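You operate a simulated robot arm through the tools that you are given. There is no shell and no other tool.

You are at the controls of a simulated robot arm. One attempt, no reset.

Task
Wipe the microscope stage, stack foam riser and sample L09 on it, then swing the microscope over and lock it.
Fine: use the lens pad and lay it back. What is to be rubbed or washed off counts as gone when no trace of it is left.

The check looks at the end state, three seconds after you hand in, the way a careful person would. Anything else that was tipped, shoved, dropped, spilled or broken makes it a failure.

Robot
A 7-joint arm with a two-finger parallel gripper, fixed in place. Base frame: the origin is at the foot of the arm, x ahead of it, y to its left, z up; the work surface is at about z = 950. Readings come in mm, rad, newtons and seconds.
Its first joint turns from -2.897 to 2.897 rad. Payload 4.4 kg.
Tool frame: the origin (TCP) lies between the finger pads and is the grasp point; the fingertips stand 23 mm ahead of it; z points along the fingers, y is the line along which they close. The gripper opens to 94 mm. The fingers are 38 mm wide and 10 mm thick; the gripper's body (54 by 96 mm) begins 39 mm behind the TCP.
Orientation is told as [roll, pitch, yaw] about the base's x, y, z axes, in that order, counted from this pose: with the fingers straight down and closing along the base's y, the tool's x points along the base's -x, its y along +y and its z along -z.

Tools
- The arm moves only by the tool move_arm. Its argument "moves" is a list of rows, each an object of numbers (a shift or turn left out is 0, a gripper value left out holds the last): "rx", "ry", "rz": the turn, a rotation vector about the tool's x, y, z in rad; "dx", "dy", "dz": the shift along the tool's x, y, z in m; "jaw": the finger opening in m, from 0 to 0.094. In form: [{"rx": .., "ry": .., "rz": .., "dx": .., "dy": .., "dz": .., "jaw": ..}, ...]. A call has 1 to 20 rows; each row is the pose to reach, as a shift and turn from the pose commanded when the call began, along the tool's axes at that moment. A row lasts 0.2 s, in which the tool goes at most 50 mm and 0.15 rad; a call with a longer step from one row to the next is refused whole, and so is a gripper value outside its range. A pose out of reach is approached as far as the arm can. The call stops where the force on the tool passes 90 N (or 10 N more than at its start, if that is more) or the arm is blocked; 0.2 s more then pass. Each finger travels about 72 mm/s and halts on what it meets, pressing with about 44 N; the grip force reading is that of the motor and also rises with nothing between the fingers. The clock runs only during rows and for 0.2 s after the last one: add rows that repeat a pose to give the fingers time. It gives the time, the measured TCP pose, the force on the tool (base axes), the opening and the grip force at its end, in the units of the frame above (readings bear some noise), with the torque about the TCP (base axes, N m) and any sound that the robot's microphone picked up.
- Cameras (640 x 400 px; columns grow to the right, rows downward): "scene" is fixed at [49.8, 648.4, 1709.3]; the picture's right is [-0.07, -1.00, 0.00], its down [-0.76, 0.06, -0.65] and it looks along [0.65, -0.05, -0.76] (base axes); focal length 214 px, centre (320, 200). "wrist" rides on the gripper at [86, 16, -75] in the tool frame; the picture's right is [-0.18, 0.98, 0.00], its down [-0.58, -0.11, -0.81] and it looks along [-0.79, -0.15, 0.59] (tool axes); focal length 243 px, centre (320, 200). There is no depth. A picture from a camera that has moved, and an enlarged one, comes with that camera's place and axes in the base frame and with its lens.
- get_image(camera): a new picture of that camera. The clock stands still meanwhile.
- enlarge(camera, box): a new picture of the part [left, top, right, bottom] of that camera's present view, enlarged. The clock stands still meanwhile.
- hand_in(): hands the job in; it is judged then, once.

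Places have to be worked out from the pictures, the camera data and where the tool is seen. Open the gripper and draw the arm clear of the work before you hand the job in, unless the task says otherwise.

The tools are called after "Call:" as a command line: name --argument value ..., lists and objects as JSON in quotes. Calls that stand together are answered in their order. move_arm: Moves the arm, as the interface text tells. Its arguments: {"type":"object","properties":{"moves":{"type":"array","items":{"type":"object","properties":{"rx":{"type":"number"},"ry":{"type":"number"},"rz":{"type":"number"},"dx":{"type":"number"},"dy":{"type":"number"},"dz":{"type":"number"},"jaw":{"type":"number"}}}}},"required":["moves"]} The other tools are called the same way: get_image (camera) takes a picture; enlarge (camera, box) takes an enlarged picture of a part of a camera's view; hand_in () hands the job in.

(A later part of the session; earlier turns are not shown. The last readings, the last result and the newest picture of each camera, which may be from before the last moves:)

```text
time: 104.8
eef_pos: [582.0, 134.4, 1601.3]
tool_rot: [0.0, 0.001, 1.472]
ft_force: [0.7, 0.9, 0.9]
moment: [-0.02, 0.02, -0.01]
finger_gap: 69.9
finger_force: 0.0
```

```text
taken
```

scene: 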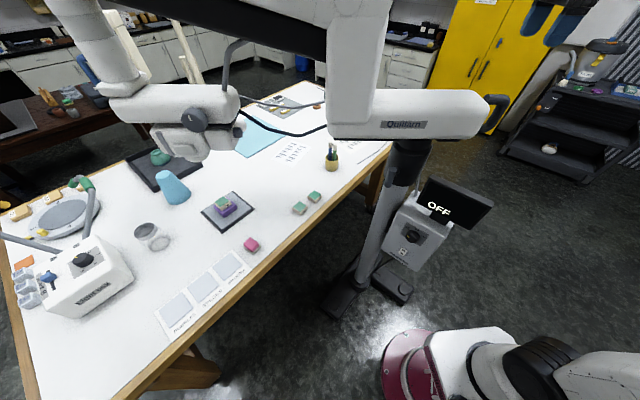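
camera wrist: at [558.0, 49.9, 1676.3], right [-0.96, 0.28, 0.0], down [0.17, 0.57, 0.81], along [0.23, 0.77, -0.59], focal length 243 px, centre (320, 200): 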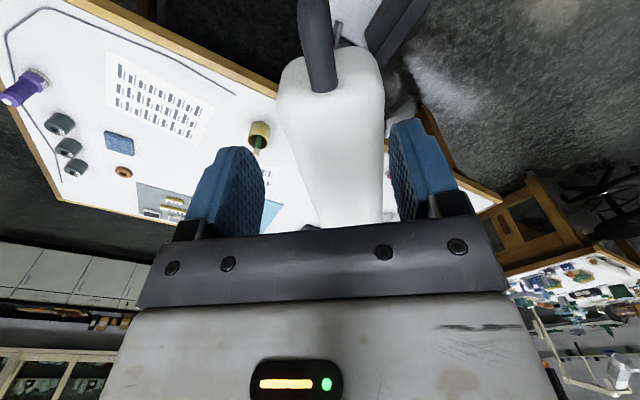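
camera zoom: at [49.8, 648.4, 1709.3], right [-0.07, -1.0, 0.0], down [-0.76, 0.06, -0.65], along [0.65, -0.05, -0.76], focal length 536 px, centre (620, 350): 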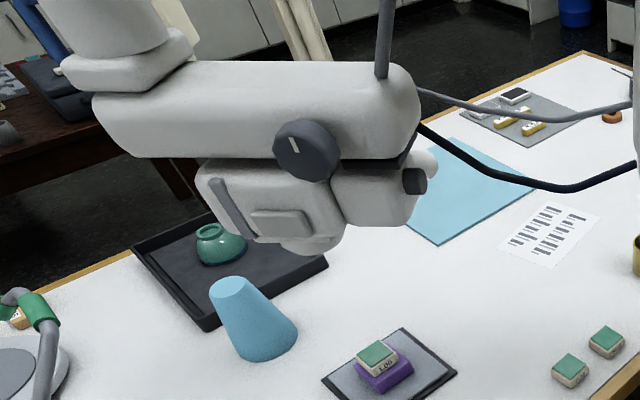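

After release the head drifted only a few mm and still reads over the sample within measurement error; I'll check it from a second angle later. Now I move around to the lock lever's side at safe height, turning the wrist.

Call:
move_arm --moves '[{"dx": -0.0213, "dy": 0.028, "rz": 0.13}, {"dx": -0.0427, "dy": 0.056, "rz": 0.26}, {"dx": -0.064, "dy": 0.084, "rz": 0.39}, {"dx": -0.0853, "dy": 0.112, "rz": 0.52}, {"dx": -0.1067, "dy": 0.14, "rz": 0.65}, {"dx": -0.128, "dy": 0.168, "rz": 0.78}, {"dx": -0.1493, "dy": 0.196, "rz": 0.91}, {"dx": -0.1707, "dy": 0.224, "rz": 1.04}, {"dx": -0.192, "dy": 0.252, "rz": 1.17}, {"dx": -0.192, "dy": 0.252, "rz": 1.17}]'

Call:
get_image --camera "wrist"

Call:
get_image --camera "scene"

```text
time: 107.0
eef_pos: [351.4, 348.1, 1602.6]
tool_rot: [0.001, -0.001, 0.3]
ft_force: [-0.1, -0.6, -0.1]
moment: [0.03, 0.03, 0.01]
finger_gap: 69.9
finger_force: 0.0
```

```text
taken
camera wrist: at [264.2, 338.0, 1677.1], right [-0.12, 0.99, 0.0], down [0.59, 0.07, 0.81], along [0.8, 0.09, -0.59], focal length 243 px, centre (320, 200)
```

wrist: 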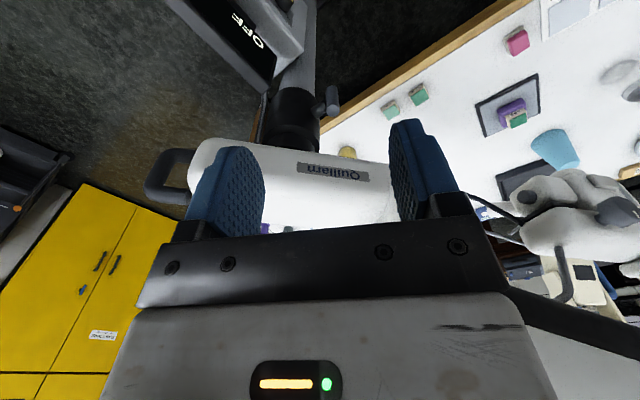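

```text
taken
```

scene: 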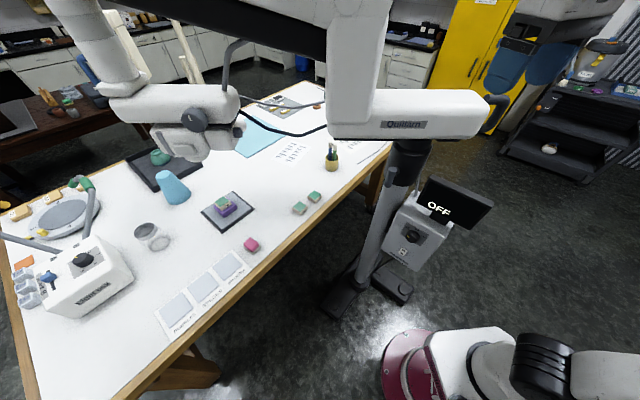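

This is a good second angle. I enlarge the head and lever.

Call:
enlarge --camera "wrist" --box '[440, 70, 640, 300]'

Call:
enlarge --camera "wrist" --box '[250, 60, 360, 160]'

Call:
enlarge --camera "scene" --box '[140, 100, 240, 170]'

Call:
enlarge --camera "scene" --box '[370, 140, 430, 200]'

```text
1.74 times, centred on (540, 185) of wrist
camera zoom: at [264.2, 338.0, 1677.1], right [-0.12, 0.99, 0.0], down [0.59, 0.07, 0.81], along [0.8, 0.09, -0.59], focal length 422 px, centre (-63, 226)
```

zoom: 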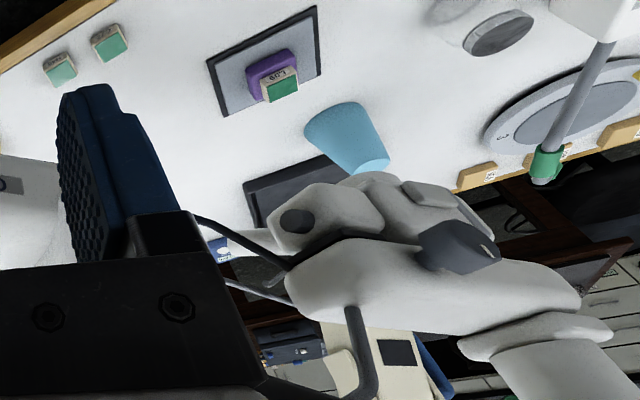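

```text
4.00 times, centred on (305, 110) of wrist
camera zoom: at [264.2, 338.0, 1677.1], right [-0.12, 0.99, 0.0], down [0.59, 0.07, 0.81], along [0.8, 0.09, -0.59], focal length 970 px, centre (380, 560)
```

zoom: 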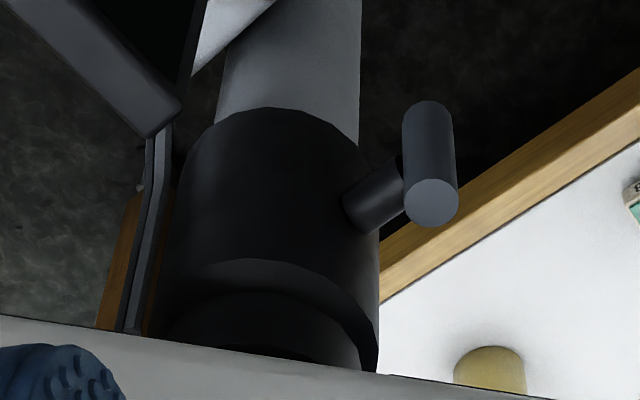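

```text
5.71 times, centred on (190, 135) of scene
camera zoom: at [49.8, 648.4, 1709.3], right [-0.07, -1.0, 0.0], down [-0.76, 0.06, -0.65], along [0.65, -0.05, -0.76], focal length 1226 px, centre (1063, 571)
```

zoom: 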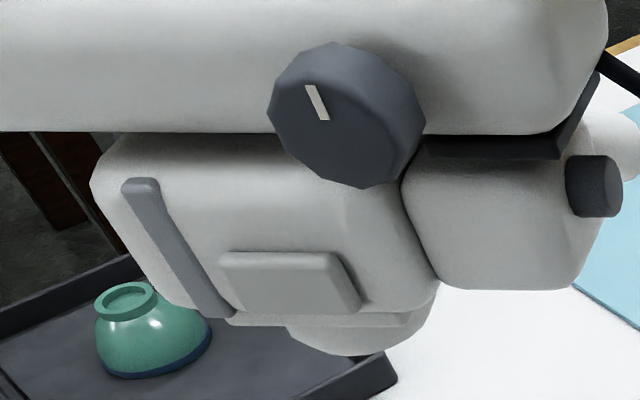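

```text
6.67 times, centred on (400, 170) of scene
camera zoom: at [49.8, 648.4, 1709.3], right [-0.07, -1.0, 0.0], down [-0.76, 0.06, -0.65], along [0.65, -0.05, -0.76], focal length 1430 px, centre (-213, 400)
```

zoom: 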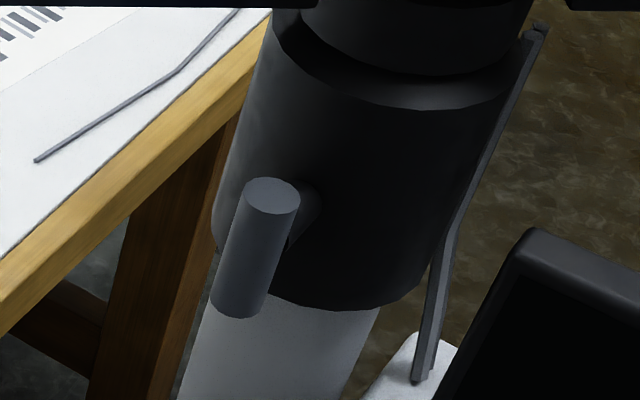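

Triangulating the head's side knob from here puts the objective at 84.2° about the column against the sample's 84.4°, so it is aligned within a few mm. Lever T-bar: about (527, 394), z 1205–1275. I go to a standoff and will turn the tool horizontal facing along the stalk.

Call:
move_arm --moves '[{"dx": -0.0121, "dy": 0.0209, "dz": 0.0224, "rz": 0.133}, {"dx": -0.0242, "dy": 0.0418, "dz": 0.0449, "rz": 0.266}, {"dx": -0.0363, "dy": 0.0627, "dz": 0.0673, "rz": 0.399}, {"dx": -0.0484, "dy": 0.0836, "dz": 0.0898, "rz": 0.532}, {"dx": -0.0606, "dy": 0.1045, "dz": 0.1122, "rz": 0.665}, {"dx": -0.0727, "dy": 0.1254, "dz": 0.1347, "rz": 0.798}, {"dx": -0.0848, "dy": 0.1463, "dz": 0.1571, "rz": 0.931}, {"dx": -0.0969, "dy": 0.1672, "dz": 0.1796, "rz": 1.064}, {"dx": -0.109, "dy": 0.1881, "dz": 0.202, "rz": 1.197}, {"dx": -0.109, "dy": 0.1881, "dz": 0.202, "rz": 1.197}]'

Call:
move_arm --moves '[{"ry": -0.143}, {"ry": -0.286}, {"ry": -0.428}, {"ry": -0.571}, {"ry": -0.714}, {"ry": -0.857}, {"ry": -1.0}, {"ry": -1.0}]'

Call:
get_image --camera "scene"

Call:
get_image --camera "wrist"

```text
time: 109.2
eef_pos: [399.6, 558.5, 1397.3]
tool_rot: [0.0, 0.0, -0.893]
ft_force: [-0.8, -0.9, -0.5]
moment: [-0.02, 0.0, 0.03]
finger_gap: 70.0
finger_force: 0.1
```

```text
time: 111.0
eef_pos: [399.6, 560.3, 1400.3]
tool_rot: [0.002, -1.002, -0.896]
ft_force: [-0.3, -0.7, 0.3]
moment: [0.02, 0.01, 0.04]
finger_gap: 70.0
finger_force: 0.0
```

```text
taken
```

scene: 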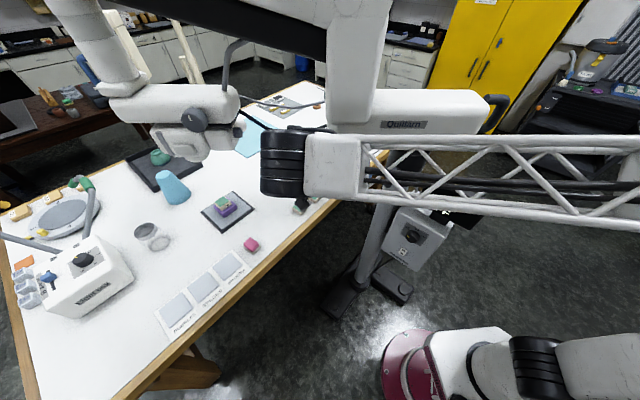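

```text
taken
camera wrist: at [343.3, 655.3, 1368.4], right [0.83, 0.54, 0.16], down [-0.31, 0.22, 0.92], along [0.46, -0.81, 0.35], focal length 243 px, centre (320, 200)
```

wrist: 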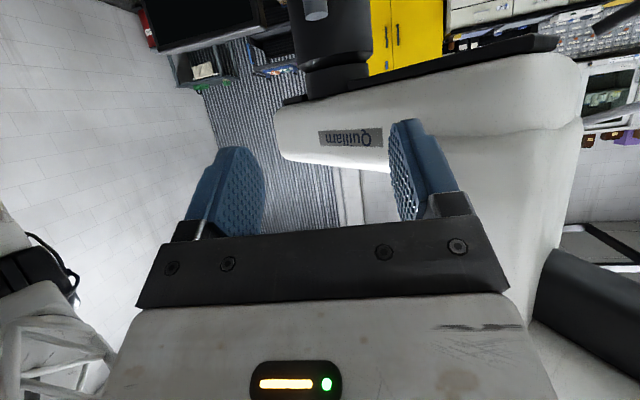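

Tilting works. I complete the tilt to horizontal, then drop to the lever's height at the standoff.

Call:
move_arm --moves '[{"ry": -0.143}, {"ry": -0.286}, {"ry": -0.428}, {"ry": -0.569}, {"ry": -0.569}]'

Call:
get_image --camera "wrist"

Call:
get_image --camera "scene"

```text
time: 112.2
eef_pos: [398.7, 555.9, 1389.4]
tool_rot: [0.006, -1.463, -0.898]
ft_force: [-0.4, -0.4, -0.8]
moment: [0.0, -0.02, -0.01]
finger_gap: 70.1
finger_force: 0.0
out of reach, approached as far as the arm can: row 4, 5
```

```text
taken
camera wrist: at [359.2, 631.7, 1310.8], right [0.78, 0.6, 0.18], down [-0.55, 0.51, 0.66], along [0.31, -0.62, 0.72], focal length 243 px, centre (320, 200)
```

wrist: 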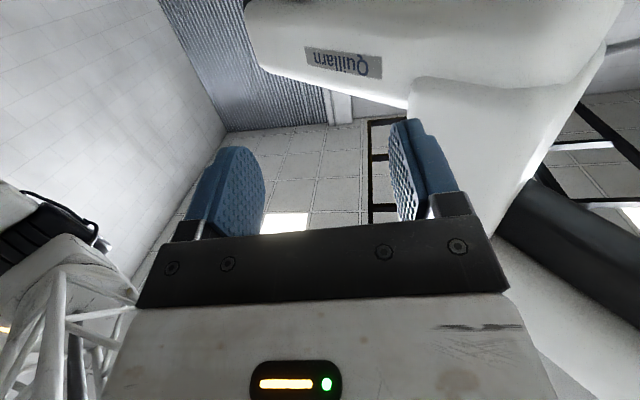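

```text
taken
```

scene: 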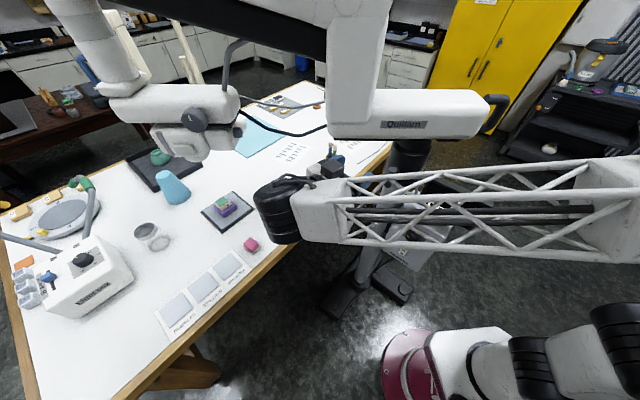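

The wrist stops 6° short of horizontal here, which is still usable. I ease the tilt a little and move to the standoff at lever height.

Call:
move_arm --moves '[{"dx": 0.03, "dz": 0.016, "ry": 0.08}, {"dx": 0.062, "dz": 0.032, "ry": 0.15}, {"dx": 0.093, "dz": 0.048, "dy": -0.002, "ry": 0.15}, {"dx": 0.124, "dz": 0.063, "dy": -0.003, "ry": 0.15}, {"dx": 0.155, "dz": 0.079, "dy": -0.004, "ry": 0.15}, {"dx": 0.155, "dz": 0.079, "dy": -0.004, "ry": 0.15}]'

Call:
get_image --camera "wrist"

Call:
get_image --camera "scene"

```text
time: 113.6
eef_pos: [435.5, 506.2, 1224.5]
tool_rot: [0.0, -1.311, -0.895]
ft_force: [-0.5, -0.9, 0.0]
moment: [-0.02, 0.0, 0.01]
finger_gap: 69.9
finger_force: 0.1
```

```text
taken
camera wrist: at [389.2, 589.7, 1160.7], right [0.8, 0.58, 0.18], down [-0.48, 0.42, 0.77], along [0.37, -0.7, 0.61], focal length 243 px, centre (320, 200)
```

wrist: 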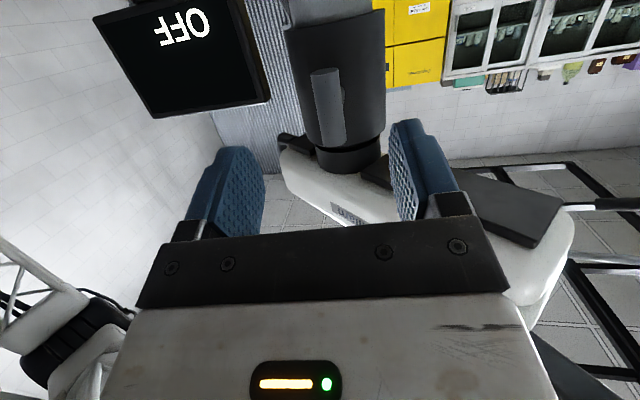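

```text
taken
```

scene: 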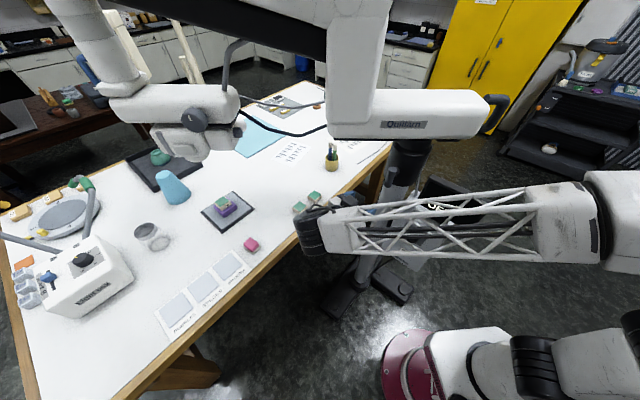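

The lever is now straight ahead of the gripper. I look at it closely.

Call:
enlarge --camera "wrist" --box '[260, 20, 420, 200]'

Call:
enlarge --camera "scene" --box '[280, 150, 460, 280]'

```text
2.22 times, centred on (340, 110) of wrist
camera zoom: at [389.2, 589.7, 1160.7], right [0.8, 0.58, 0.18], down [-0.48, 0.42, 0.77], along [0.37, -0.7, 0.61], focal length 539 px, centre (276, 400)
```

zoom: 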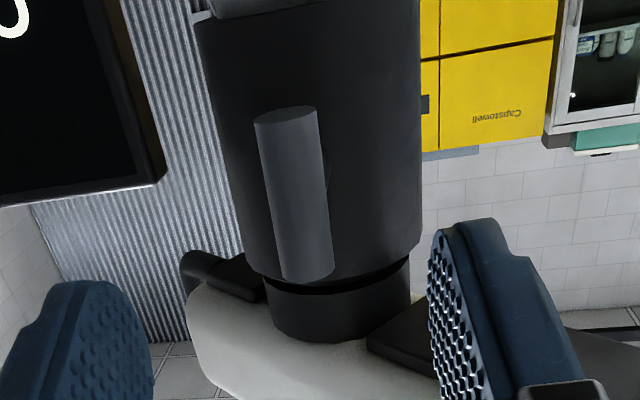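

```text
3.08 times, centred on (370, 215) of scene
camera zoom: at [49.8, 648.4, 1709.3], right [-0.07, -1.0, 0.0], down [-0.76, 0.06, -0.65], along [0.65, -0.05, -0.76], focal length 660 px, centre (166, 154)
```

zoom: 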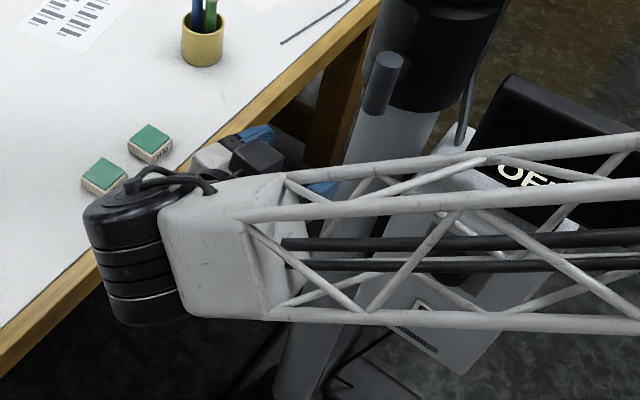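

Lever bar confirmed: (527, 394), z 1206–1275, centre 1240. I try to bring the tool fully horizontal at this lower position.

Call:
move_arm --moves '[{"ry": -0.1}, {"ry": -0.2}, {"ry": -0.255}, {"ry": -0.255}]'

Call:
get_image --camera "scene"

```text
time: 114.6
eef_pos: [435.9, 506.0, 1226.4]
tool_rot: [0.166, -1.567, -1.06]
ft_force: [0.1, -0.3, 0.3]
moment: [0.02, -0.02, -0.03]
finger_gap: 70.0
finger_force: 0.1
```

```text
taken
```

scene: 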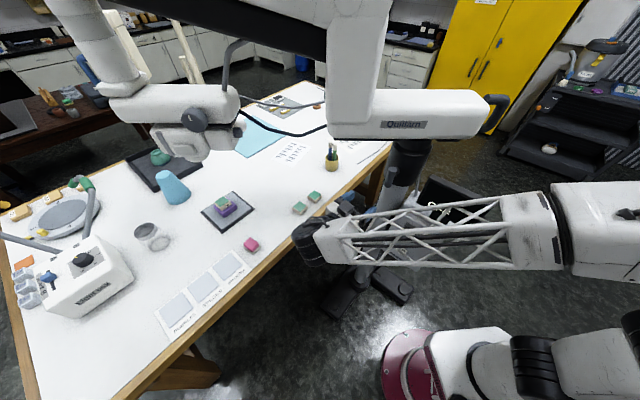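

The tool is horizontal now. I advance toward the lever with jaws open, stopping 40 mm short to check.

Call:
move_arm --moves '[{"dx": -0.0136, "dz": 0.03}, {"dx": -0.0136, "dz": 0.06, "dy": 0.0008}, {"dx": -0.0136, "dz": 0.085, "dy": 0.0008}, {"dx": -0.0136, "dz": 0.1, "dy": 0.0008}, {"dx": -0.0136, "dz": 0.1, "dy": 0.0008}]'

Call:
get_image --camera "wrist"

Call:
enlarge --camera "scene" --box '[340, 140, 460, 240]'

```text
time: 115.8
eef_pos: [498.0, 428.4, 1238.2]
tool_rot: [0.078, -1.567, -0.972]
ft_force: [0.8, 0.2, -0.4]
moment: [0.0, 0.01, 0.03]
finger_gap: 70.0
finger_force: 0.1
```

```text
taken
camera wrist: at [463.5, 497.7, 1152.5], right [0.77, 0.62, 0.18], down [-0.59, 0.56, 0.58], along [0.26, -0.56, 0.79], focal length 243 px, centre (320, 200)
```

wrist: 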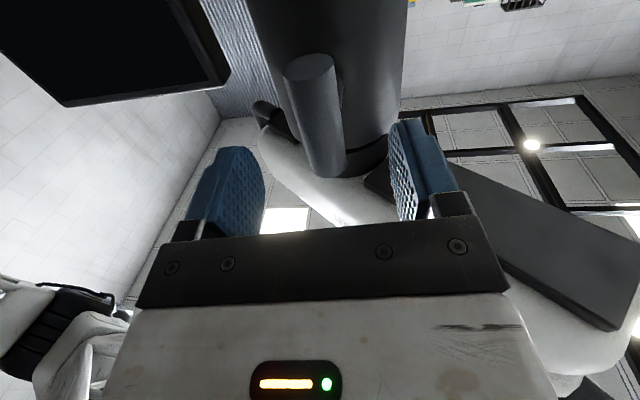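

```text
4.00 times, centred on (400, 190) of scene
camera zoom: at [49.8, 648.4, 1709.3], right [-0.07, -1.0, 0.0], down [-0.76, 0.06, -0.65], along [0.65, -0.05, -0.76], focal length 858 px, centre (0, 240)
```

zoom: 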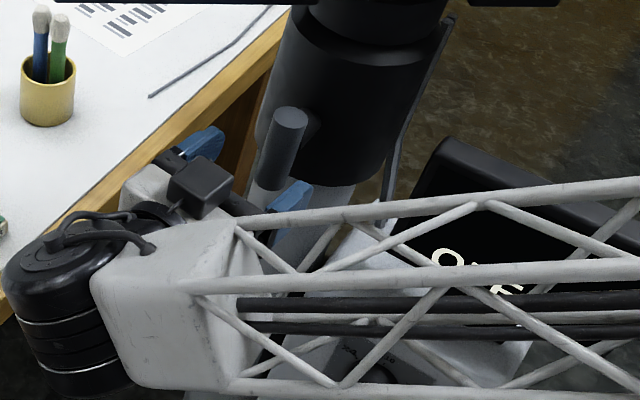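

Fingers flank the bar. I advance the last 45 mm and close.

Call:
move_arm --moves '[{"dx": -0.0018, "dy": 0.001, "dz": 0.02}, {"dx": -0.0018, "dy": 0.001, "dz": 0.037}, {"dx": -0.0018, "dy": 0.001, "dz": 0.045}, {"dx": -0.0018, "dy": 0.001, "dz": 0.045}]'

Call:
get_image --camera "wrist"

```text
time: 116.8
eef_pos: [525.9, 394.3, 1239.6]
tool_rot: [0.013, -1.567, -0.905]
ft_force: [-0.6, -0.1, -0.3]
moment: [0.02, 0.02, 0.01]
finger_gap: 69.8
finger_force: 0.1
```

```text
taken
camera wrist: at [492.3, 463.9, 1154.2], right [0.77, 0.62, 0.18], down [-0.59, 0.56, 0.58], along [0.26, -0.56, 0.79], focal length 243 px, centre (320, 200)
```

wrist: 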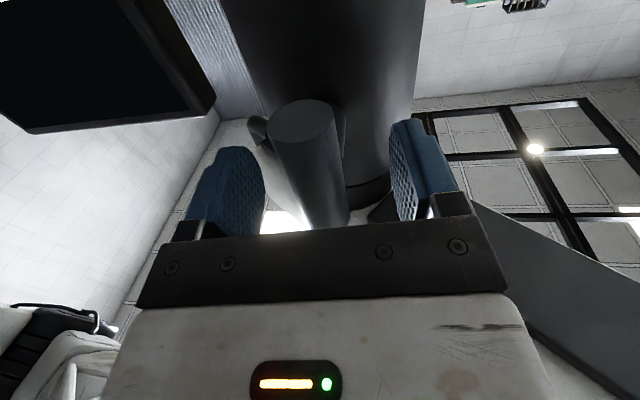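

Call:
move_arm --moves '[{"jaw": 0.055}, {"jaw": 0.035}, {"jaw": 0.018}, {"jaw": 0.015}, {"jaw": 0.015}]'

Call:
get_image --camera "wrist"

Call:
enlarge --camera "scene" --box '[340, 140, 460, 240]'

```text
time: 118.0
eef_pos: [525.0, 394.8, 1239.3]
tool_rot: [-0.003, -1.567, -0.89]
ft_force: [-29.8, -20.8, -1.1]
moment: [-0.02, 0.01, 0.45]
finger_gap: 27.2
finger_force: 45.4
```

```text
taken
camera wrist: at [491.7, 463.6, 1154.2], right [0.77, 0.62, 0.18], down [-0.59, 0.56, 0.58], along [0.26, -0.56, 0.79], focal length 243 px, centre (320, 200)
```

wrist: 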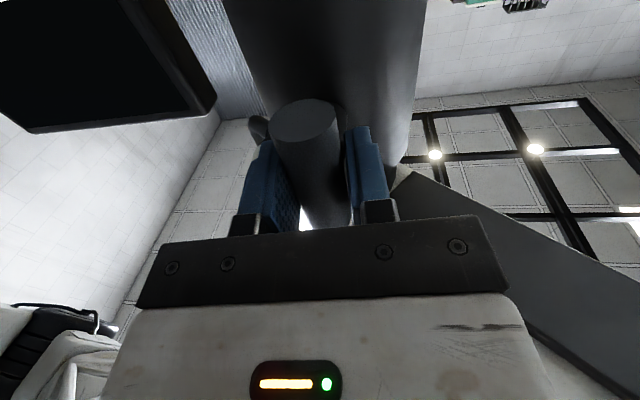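

```text
4.00 times, centred on (400, 190) of scene
camera zoom: at [49.8, 648.4, 1709.3], right [-0.07, -1.0, 0.0], down [-0.76, 0.06, -0.65], along [0.65, -0.05, -0.76], focal length 858 px, centre (0, 240)
```

zoom: 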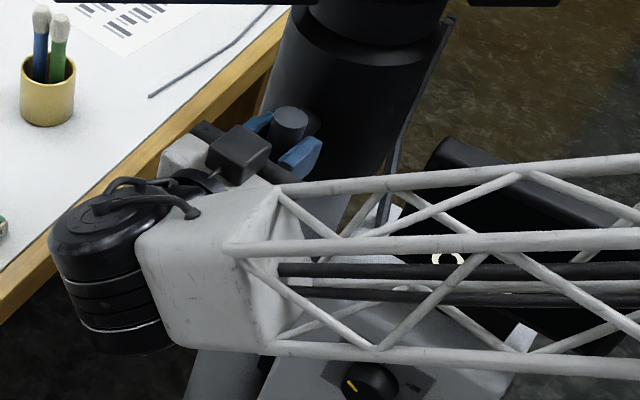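

Bar gripped. I relieve the side load by shifting ~1.5 mm and try turning clockwise (tightening) in small steps, watching the torque.

Call:
move_arm --moves '[{"dy": -0.0013}, {"dy": -0.0013, "rz": 0.05}, {"dy": -0.0013, "rz": 0.1}, {"dy": -0.0013, "rz": 0.15}, {"dy": -0.0013, "rz": 0.2}, {"dy": -0.0013, "rz": 0.2}]'

Call:
get_image --camera "wrist"

Call:
enlarge --camera "scene" --box '[340, 140, 460, 240]'

```text
time: 119.4
eef_pos: [525.8, 394.5, 1239.9]
tool_rot: [1.553, -1.37, -2.447]
ft_force: [-33.8, 15.0, -20.6]
moment: [0.41, 0.41, 0.82]
finger_gap: 26.7
finger_force: 45.2
```

```text
taken
camera wrist: at [505.0, 473.6, 1159.5], right [0.72, 0.58, 0.38], down [-0.68, 0.49, 0.55], along [0.14, -0.65, 0.75], focal length 243 px, centre (320, 200)
```

wrist: 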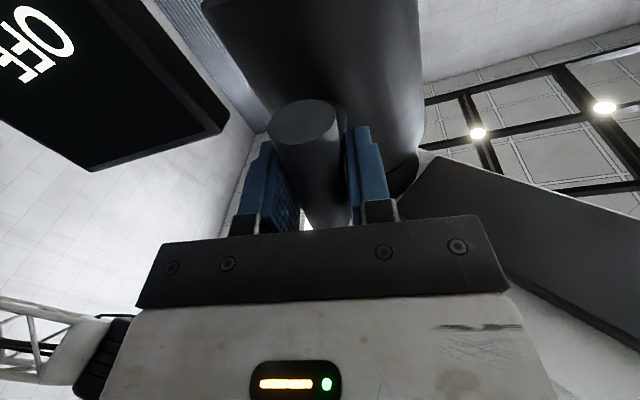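

```text
4.00 times, centred on (400, 190) of scene
camera zoom: at [49.8, 648.4, 1709.3], right [-0.07, -1.0, 0.0], down [-0.76, 0.06, -0.65], along [0.65, -0.05, -0.76], focal length 858 px, centre (0, 240)
```

zoom: 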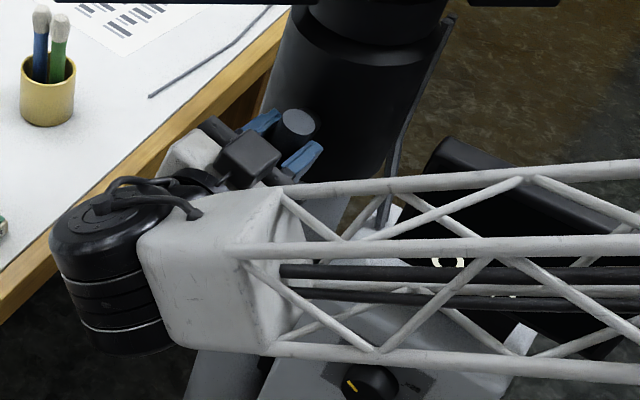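

The lever turns with the tool and with little torque, so clockwise is a free direction. I relieve the push-back slightly and keep turning.

Call:
move_arm --moves '[{"dx": 0.0004, "dy": -0.0005, "dz": -0.0008, "rz": 0.05}, {"dx": 0.0006, "dy": -0.0008, "dz": -0.0012, "rz": 0.1}, {"dx": 0.0006, "dy": -0.0008, "dz": -0.0012, "rz": 0.15}, {"dx": 0.0006, "dy": -0.0008, "dz": -0.0012, "rz": 0.2}, {"dx": 0.0006, "dy": -0.0008, "dz": -0.0012, "rz": 0.25}, {"dx": 0.0006, "dy": -0.0008, "dz": -0.0012, "rz": 0.3}, {"dx": 0.0006, "dy": -0.0008, "dz": -0.0012, "rz": 0.3}]'

Call:
enlarge --camera "scene" --box '[340, 140, 460, 240]'

Call:
get_image --camera "wrist"

```text
time: 121.0
eef_pos: [524.7, 394.8, 1240.7]
tool_rot: [1.563, -1.069, -2.455]
ft_force: [44.0, -3.5, 21.5]
moment: [-0.38, -0.55, 1.03]
finger_gap: 26.5
finger_force: 45.1
```

```text
4.00 times, centred on (400, 190) of scene
camera zoom: at [49.8, 648.4, 1709.3], right [-0.07, -1.0, 0.0], down [-0.76, 0.06, -0.65], along [0.65, -0.05, -0.76], focal length 858 px, centre (0, 240)
```

zoom: 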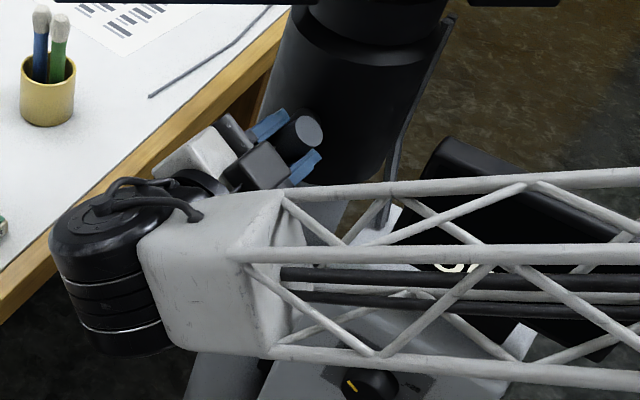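

```text
taken
camera wrist: at [521.9, 488.5, 1173.1], right [0.6, 0.48, 0.64], down [-0.8, 0.39, 0.46], along [-0.03, -0.78, 0.62], focal length 243 px, centre (320, 200)
```

wrist: 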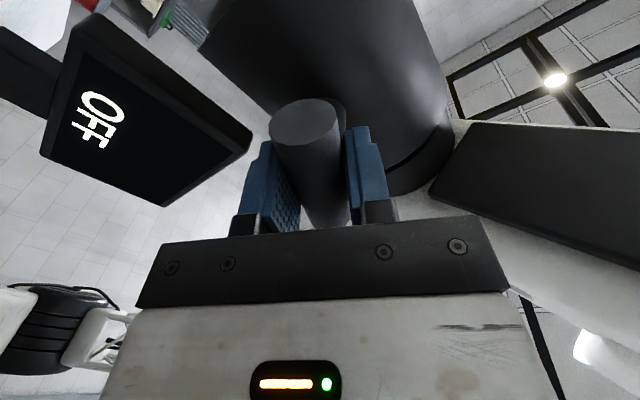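

Still following with low torque (0.5 rad so far). I ease the side loads and continue.

Call:
move_arm --moves '[{"dy": 0.0007, "dz": 0.0006, "rz": 0.03}, {"dy": 0.0007, "dz": 0.0006, "rz": 0.08}, {"dy": 0.0007, "dz": 0.0006, "rz": 0.13}, {"dy": 0.0007, "dz": 0.0006, "rz": 0.18}, {"dy": 0.0007, "dz": 0.0006, "rz": 0.23}, {"dy": 0.0007, "dz": 0.0006, "rz": 0.28}, {"dy": 0.0007, "dz": 0.0006, "rz": 0.33}, {"dy": 0.0007, "dz": 0.0006, "rz": 0.33}]'

Call:
enlarge --camera "scene" --box '[340, 140, 460, 240]'

```text
time: 122.8
eef_pos: [525.4, 394.6, 1239.2]
tool_rot: [1.566, -0.74, -2.459]
ft_force: [-12.1, 35.1, 24.3]
moment: [-0.69, -0.62, 1.04]
finger_gap: 26.4
finger_force: 45.0
```

```text
4.00 times, centred on (400, 190) of scene
camera zoom: at [49.8, 648.4, 1709.3], right [-0.07, -1.0, 0.0], down [-0.76, 0.06, -0.65], along [0.65, -0.05, -0.76], focal length 858 px, centre (0, 240)
```

zoom: 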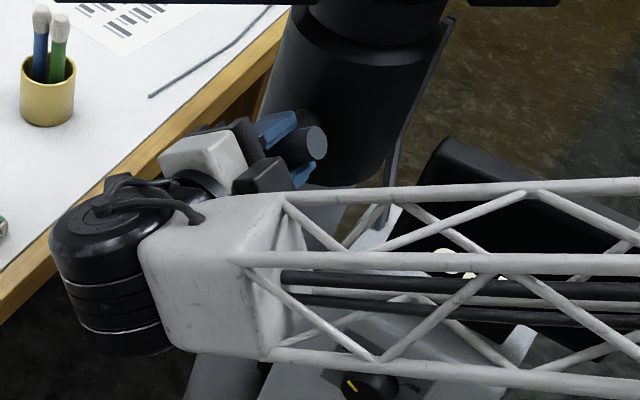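

Call:
move_arm --moves '[{"dy": 0.0005, "dz": -0.0006, "rz": 0.03}, {"dy": 0.0005, "dz": -0.0006, "rz": 0.08}, {"dy": 0.0005, "dz": -0.0006, "rz": 0.13}, {"dy": 0.0005, "dz": -0.0006, "rz": 0.18}, {"dy": 0.0005, "dz": -0.0006, "rz": 0.23}, {"dy": 0.0005, "dz": -0.0006, "rz": 0.28}, {"dy": 0.0005, "dz": -0.0006, "rz": 0.33}, {"dy": 0.0005, "dz": -0.0006, "rz": 0.33}]'

Call:
enlarge --camera "scene" --box '[340, 140, 460, 240]'

Call:
get_image --camera "wrist"

```text
time: 124.6
eef_pos: [525.0, 394.7, 1238.7]
tool_rot: [1.567, -0.409, -2.462]
ft_force: [23.5, 12.8, 9.5]
moment: [0.22, 0.23, 1.4]
finger_gap: 25.8
finger_force: 45.6
```

```text
4.00 times, centred on (400, 190) of scene
camera zoom: at [49.8, 648.4, 1709.3], right [-0.07, -1.0, 0.0], down [-0.76, 0.06, -0.65], along [0.65, -0.05, -0.76], focal length 858 px, centre (0, 240)
```

zoom: 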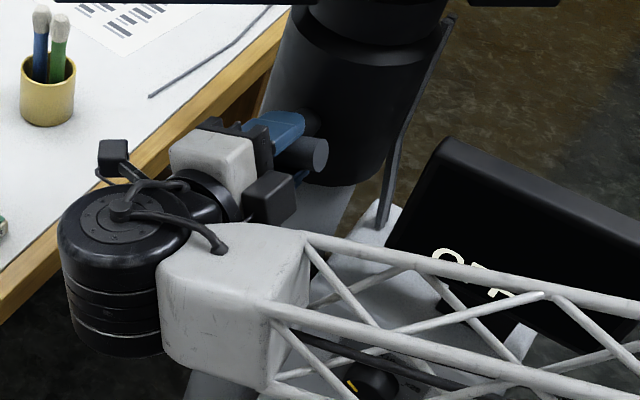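

```text
taken
camera wrist: at [546.1, 507.1, 1220.6], right [0.18, 0.14, 0.97], down [-0.95, 0.27, 0.13], along [-0.24, -0.95, 0.18], focal length 243 px, centre (320, 200)
```

wrist: 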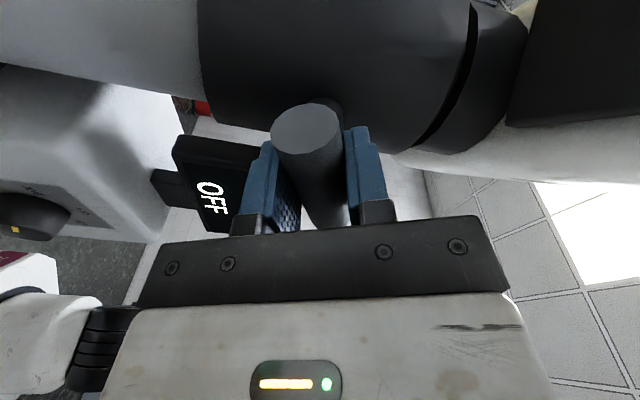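

Call:
move_arm --moves '[{"dx": 0.0004, "dy": 0.0004, "rz": 0.05}, {"dx": 0.0004, "dy": 0.0004, "rz": 0.1}, {"dx": 0.0004, "dy": 0.0004, "rz": 0.15}, {"dx": 0.0004, "dy": 0.0004, "rz": 0.2}, {"dx": 0.0004, "dy": 0.0004, "rz": 0.25}, {"dx": 0.0004, "dy": 0.0004, "rz": 0.3}, {"dx": 0.0004, "dy": 0.0004, "rz": 0.35}, {"dx": 0.0004, "dy": 0.0004, "rz": 0.35}]'

Call:
enlarge --camera "scene" --box '[340, 140, 460, 240]'

Call:
get_image --camera "wrist"

Call:
get_image --camera "scene"

```text
time: 125.3
eef_pos: [526.3, 395.2, 1239.5]
tool_rot: [1.565, -0.379, -2.466]
ft_force: [-16.9, -11.4, -2.3]
moment: [0.17, 0.15, 0.44]
finger_gap: 25.6
finger_force: 44.8
out of reach, approached as far as the arm can: row 1, 2, 3
stopped in row 3: the force on the tool passed its limit at 94 N (the readings are from after the stop); the commanded pose is now the measured one
```

```text
4.00 times, centred on (400, 190) of scene
camera zoom: at [49.8, 648.4, 1709.3], right [-0.07, -1.0, 0.0], down [-0.76, 0.06, -0.65], along [0.65, -0.05, -0.76], focal length 858 px, centre (0, 240)
```

zoom: 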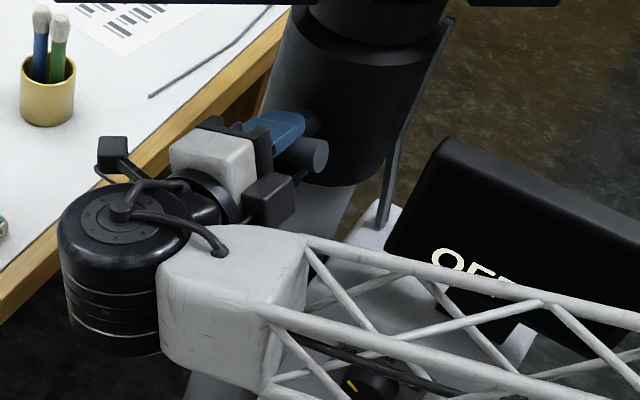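

```text
taken
camera wrist: at [547.3, 507.8, 1223.1], right [0.15, 0.12, 0.98], down [-0.96, 0.27, 0.12], along [-0.25, -0.96, 0.15], focal length 243 px, centre (320, 200)
```

wrist: 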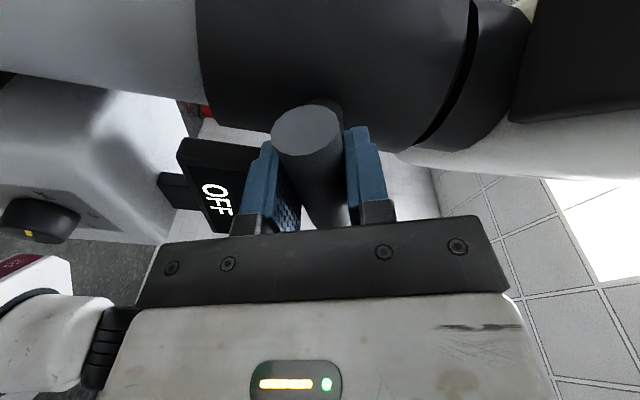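

```text
taken
```

scene: 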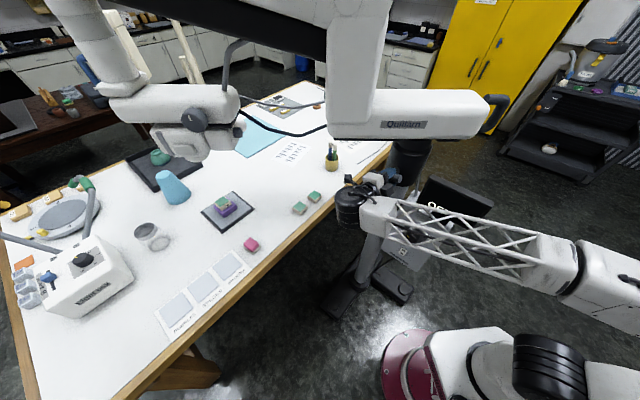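

The wrist hit its roll limit with the lever turned ~68°. I release, back off 110 mm, roll the hand by half a turn, and regrip to continue.

Call:
move_arm --moves '[{"jaw": 0.04}, {"jaw": 0.055}, {"jaw": 0.07}, {"jaw": 0.07}, {"dz": -0.03, "jaw": 0.07}, {"dz": -0.065, "jaw": 0.07}, {"dz": -0.1, "jaw": 0.07}, {"dz": -0.12, "jaw": 0.07}, {"dz": -0.12, "jaw": 0.07}]'

Call:
get_image --camera "wrist"

Call:
enlarge --camera "scene" --box '[340, 140, 460, 240]'

```text
time: 127.3
eef_pos: [451.7, 486.1, 1239.3]
tool_rot: [1.567, -0.385, -2.464]
ft_force: [0.5, -0.2, 0.0]
moment: [-0.02, 0.04, -0.01]
finger_gap: 70.3
finger_force: 0.1
```

```text
taken
camera wrist: at [472.3, 598.9, 1223.4], right [0.16, 0.12, 0.98], down [-0.96, 0.27, 0.12], along [-0.25, -0.96, 0.16], focal length 243 px, centre (320, 200)
```

wrist: 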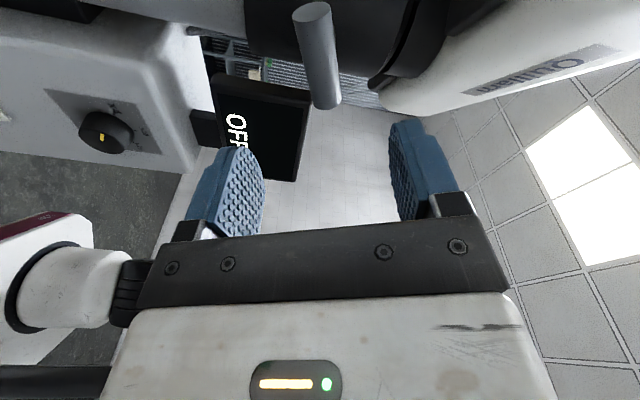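

```text
4.00 times, centred on (400, 190) of scene
camera zoom: at [49.8, 648.4, 1709.3], right [-0.07, -1.0, 0.0], down [-0.76, 0.06, -0.65], along [0.65, -0.05, -0.76], focal length 858 px, centre (0, 240)
```

zoom: 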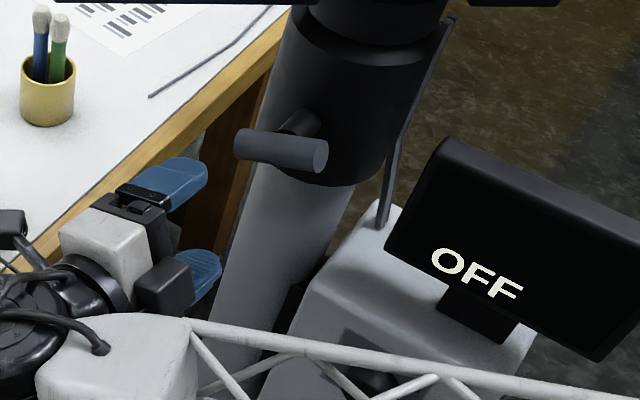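

Lever bar is now ~68° from vertical and stays put. I roll the hand back by half a turn for the regrip.

Call:
move_arm --moves '[{"rz": -0.15}, {"rz": -0.3}, {"rz": -0.45}, {"rz": -0.6}, {"rz": -0.75}, {"rz": -0.9}, {"rz": -1.05}, {"rz": -1.2}, {"rz": -1.35}, {"rz": -1.5}, {"rz": -1.65}, {"rz": -1.8}, {"rz": -1.95}, {"rz": -2.1}, {"rz": -2.25}, {"rz": -2.4}, {"rz": -2.55}, {"rz": -2.7}, {"rz": -2.85}, {"rz": -3.0}]'

Call:
get_image --camera "wrist"

Call:
get_image --camera "scene"

```text
time: 131.5
eef_pos: [450.3, 489.4, 1240.6]
tool_rot: [-1.566, 0.239, 0.678]
ft_force: [-0.7, -0.2, 0.8]
moment: [0.04, 0.02, 0.01]
finger_gap: 70.1
finger_force: 0.1
```

```text
taken
camera wrist: at [335.7, 492.8, 1245.6], right [-0.04, -0.03, -1.0], down [-0.04, 1.0, -0.03], along [1.0, 0.04, -0.05], focal length 243 px, centre (320, 200)
```

wrist: 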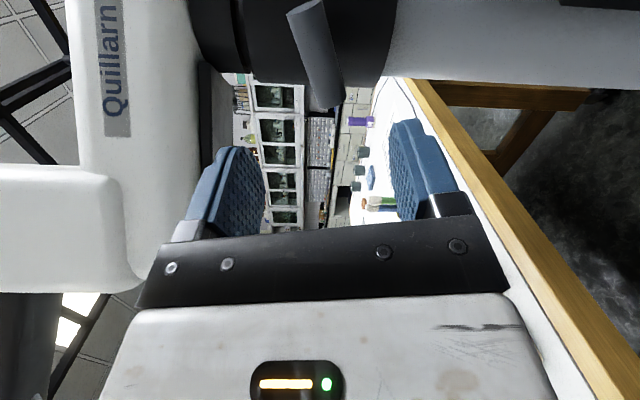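

```text
taken
```

scene: 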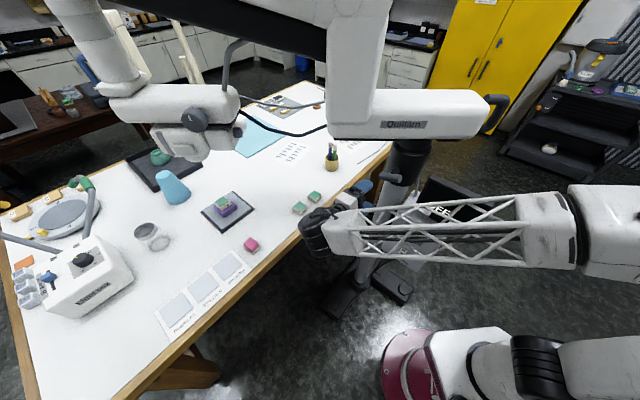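

Now the final bit of roll to match the bar, then advance most of the way and look.

Call:
move_arm --moves '[{"rz": -0.07}, {"rz": -0.14}, {"rz": -0.14, "dz": 0.03}, {"rz": -0.14, "dz": 0.06}, {"rz": -0.14, "dz": 0.085}, {"rz": -0.14, "dz": 0.085}]'

Call:
get_image --camera "wrist"

Call:
enlarge --camera "scene" --box '[340, 140, 460, 240]'

```text
time: 132.9
eef_pos: [506.5, 423.6, 1239.9]
tool_rot: [-1.565, 0.378, 0.677]
ft_force: [-0.3, -0.3, -0.4]
moment: [0.01, 0.01, -0.01]
finger_gap: 70.0
finger_force: 0.2
```

```text
taken
camera wrist: at [393.0, 427.1, 1256.9], right [-0.15, -0.12, -0.98], down [-0.05, 0.99, -0.11], along [0.99, 0.03, -0.16], focal length 243 px, centre (320, 200)
```

wrist: 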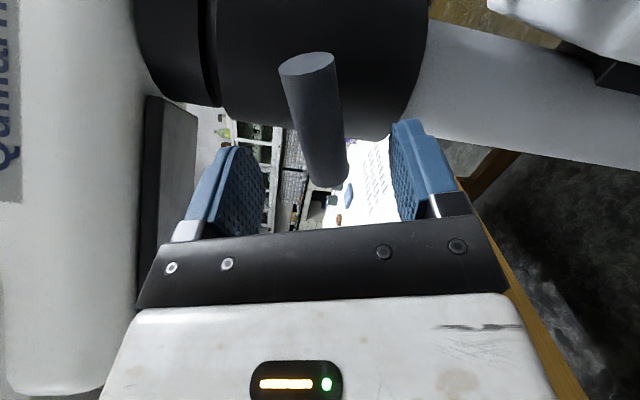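

```text
4.00 times, centred on (400, 190) of scene
camera zoom: at [49.8, 648.4, 1709.3], right [-0.07, -1.0, 0.0], down [-0.76, 0.06, -0.65], along [0.65, -0.05, -0.76], focal length 858 px, centre (0, 240)
```

zoom: 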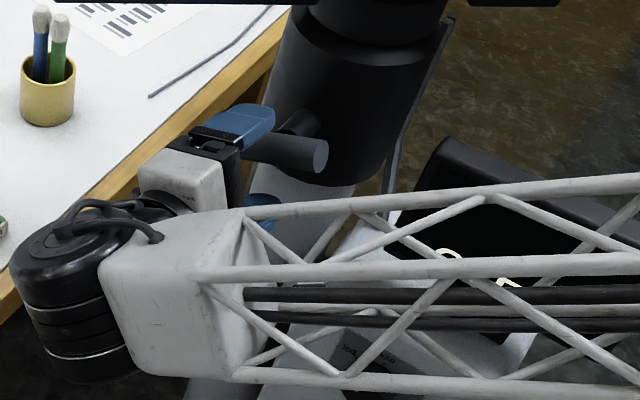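

Call:
move_arm --moves '[{"dx": 0.0015, "dy": 0.0005, "dz": 0.015}, {"dx": 0.0028, "dy": 0.001, "dz": 0.03}, {"dx": 0.0028, "dy": 0.001, "dz": 0.034}, {"dx": 0.0028, "dy": 0.001, "dz": 0.034, "jaw": 0.055}, {"dx": 0.0028, "dy": 0.001, "dz": 0.034, "jaw": 0.035}, {"dx": 0.0028, "dy": 0.001, "dz": 0.034, "jaw": 0.018}, {"dx": 0.0028, "dy": 0.001, "dz": 0.034, "jaw": 0.015}, {"dx": 0.0028, "dy": 0.001, "dz": 0.034, "jaw": 0.015}]'

Call:
get_image --camera "wrist"

```text
time: 134.7
eef_pos: [524.5, 394.6, 1240.2]
tool_rot: [-1.566, 0.376, 0.679]
ft_force: [11.4, 2.1, 12.5]
moment: [0.02, 0.01, 0.28]
finger_gap: 25.8
finger_force: 45.0
```

```text
taken
camera wrist: at [410.6, 398.9, 1257.6], right [-0.15, -0.12, -0.98], down [-0.05, 0.99, -0.11], along [0.99, 0.03, -0.16], focal length 243 px, centre (320, 200)
```

wrist: 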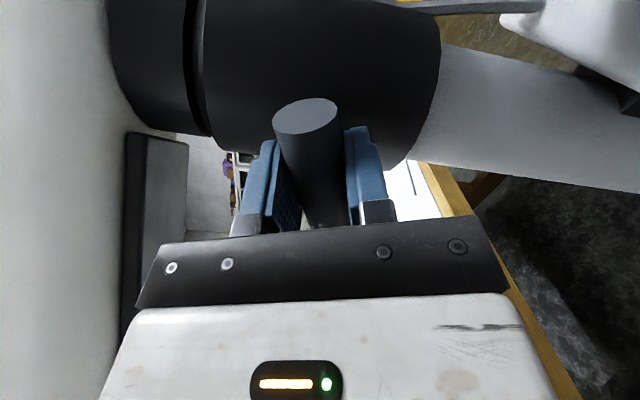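

Regripped with small loads. I continue the clockwise turn in small steps, watching for a stop.

Call:
move_arm --moves '[{"rz": 0.04}, {"rz": 0.08}, {"rz": 0.12}, {"rz": 0.16}, {"rz": 0.2}, {"rz": 0.2}]'

Call:
enlarge --camera "scene" --box '[340, 140, 460, 240]'

```text
time: 136.1
eef_pos: [524.3, 394.8, 1240.0]
tool_rot: [-1.566, 0.177, 0.673]
ft_force: [12.5, -5.7, 7.6]
moment: [0.01, -0.01, 0.45]
finger_gap: 25.9
finger_force: 45.5
```

```text
4.00 times, centred on (400, 190) of scene
camera zoom: at [49.8, 648.4, 1709.3], right [-0.07, -1.0, 0.0], down [-0.76, 0.06, -0.65], along [0.65, -0.05, -0.76], focal length 858 px, centre (0, 240)
```

zoom: 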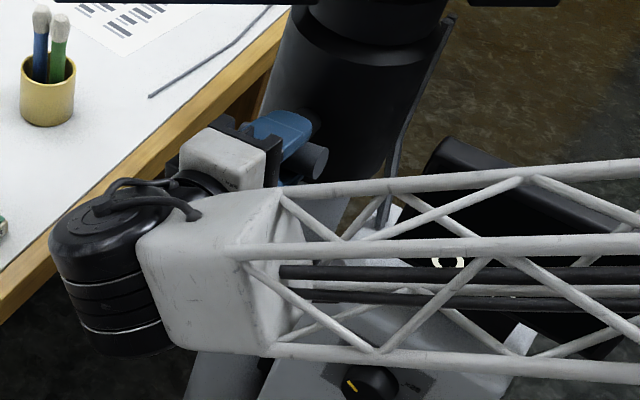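

Call:
move_arm --moves '[{"rz": 0.04}, {"rz": 0.08}, {"rz": 0.12}, {"rz": 0.16}, {"rz": 0.18}, {"rz": 0.18}]'

```text
time: 137.5
eef_pos: [523.8, 394.9, 1240.4]
tool_rot: [-1.567, -0.004, 0.675]
ft_force: [25.4, -20.2, 14.2]
moment: [-0.21, 0.14, 0.7]
finger_gap: 25.8
finger_force: 45.6
```

Bar is horizontal now and a resisting torque (0.24 N m) begins to appear. I turn a little further to feel whether this is the stop.

Call:
move_arm --moves '[{"rz": 0.03, "dz": 0.0005}, {"rz": 0.06, "dz": 0.0005}, {"rz": 0.06, "dz": 0.0005}]'

Call:
get_image --camera "wrist"

Call:
enlarge --camera "scene" --box '[340, 140, 460, 240]'

```text
time: 138.3
eef_pos: [524.0, 395.9, 1241.2]
tool_rot: [-1.567, -0.062, 0.677]
ft_force: [14.2, -19.1, 25.6]
moment: [-1.48, 1.44, 0.23]
finger_gap: 26.8
finger_force: 45.4
```

```text
taken
camera wrist: at [410.8, 400.2, 1219.0], right [0.19, 0.16, -0.97], down [-0.06, 0.99, 0.15], along [0.98, 0.03, 0.2], focal length 243 px, centre (320, 200)
```

wrist: 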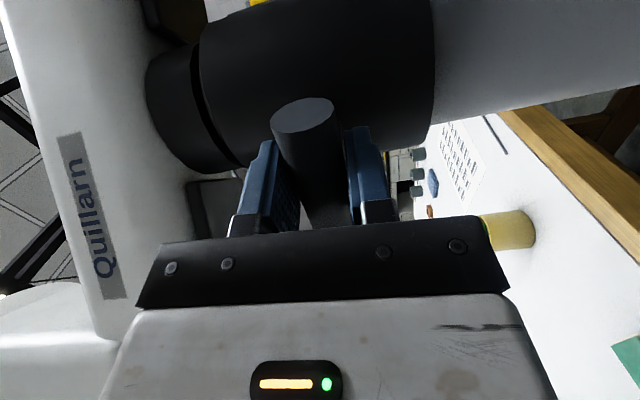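

```text
4.00 times, centred on (400, 190) of scene
camera zoom: at [49.8, 648.4, 1709.3], right [-0.07, -1.0, 0.0], down [-0.76, 0.06, -0.65], along [0.65, -0.05, -0.76], focal length 858 px, centre (0, 240)
```

zoom: 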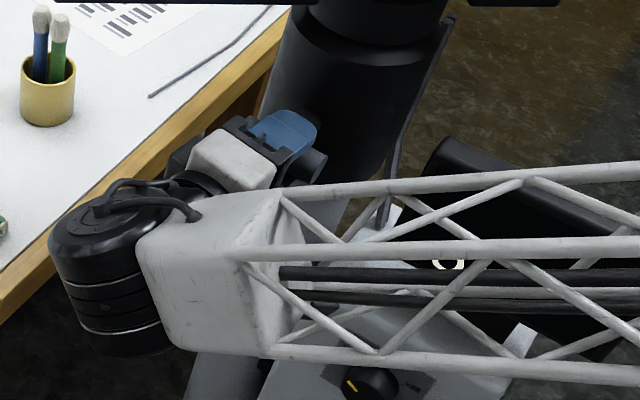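

Torque jumped to 2 N m at 90°: that is the lever's stop, so the clamp is turned fully. I ease off, open, and back straight out.

Call:
move_arm --moves '[{"rz": -0.05}, {"rz": -0.05, "jaw": 0.04}, {"rz": -0.05, "jaw": 0.055}, {"rz": -0.05, "jaw": 0.07}, {"rz": -0.05, "jaw": 0.07}, {"rz": -0.05, "dz": -0.03, "jaw": 0.07}, {"rz": -0.05, "dz": -0.065, "jaw": 0.07}, {"rz": -0.05, "dz": -0.1, "jaw": 0.07}, {"rz": -0.05, "dz": -0.13, "jaw": 0.07}, {"rz": -0.05, "dz": -0.13, "jaw": 0.07}]'

Call:
get_image --camera "wrist"

Call:
get_image --camera "scene"

Call:
enlarge --camera "scene" --box '[340, 140, 460, 240]'

```text
time: 140.5
eef_pos: [440.8, 495.5, 1241.0]
tool_rot: [-1.567, -0.013, 0.675]
ft_force: [0.3, 0.0, 0.9]
moment: [0.02, 0.02, -0.03]
finger_gap: 70.1
finger_force: 0.0
```

```text
taken
camera wrist: at [327.3, 499.2, 1224.2], right [0.15, 0.13, -0.98], down [-0.05, 0.99, 0.12], along [0.99, 0.03, 0.16], focal length 243 px, centre (320, 200)
```

wrist: 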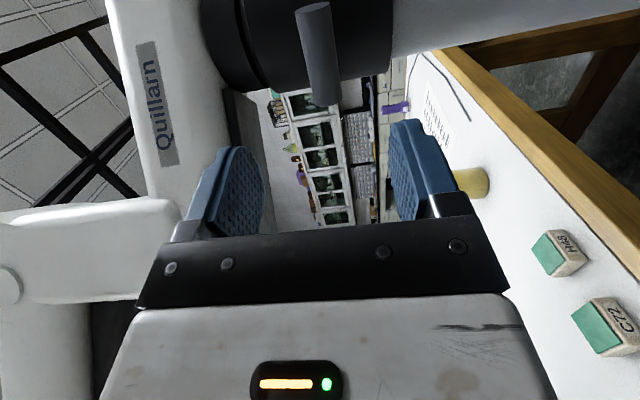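

```text
taken
```

scene: 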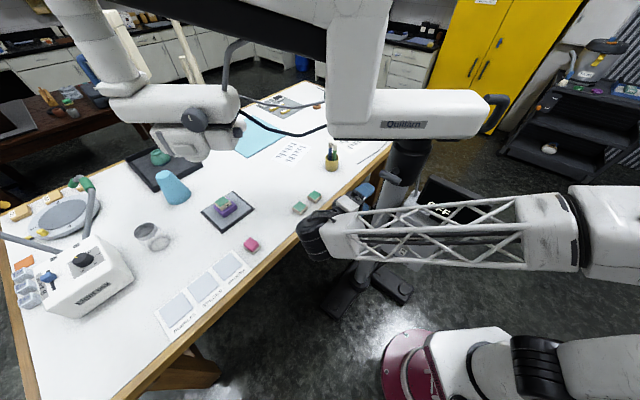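

```text
4.00 times, centred on (400, 190) of scene
camera zoom: at [49.8, 648.4, 1709.3], right [-0.07, -1.0, 0.0], down [-0.76, 0.06, -0.65], along [0.65, -0.05, -0.76], focal length 858 px, centre (0, 240)
```

zoom: 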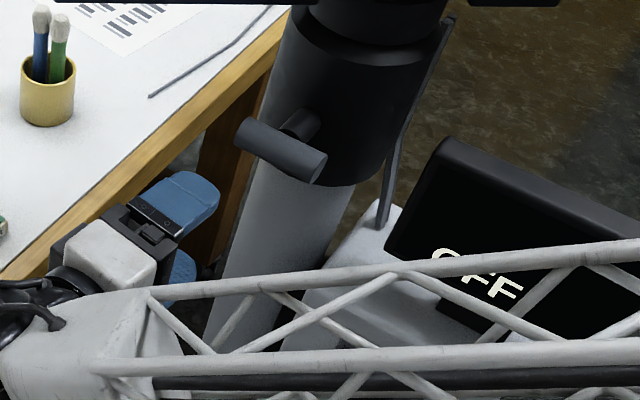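

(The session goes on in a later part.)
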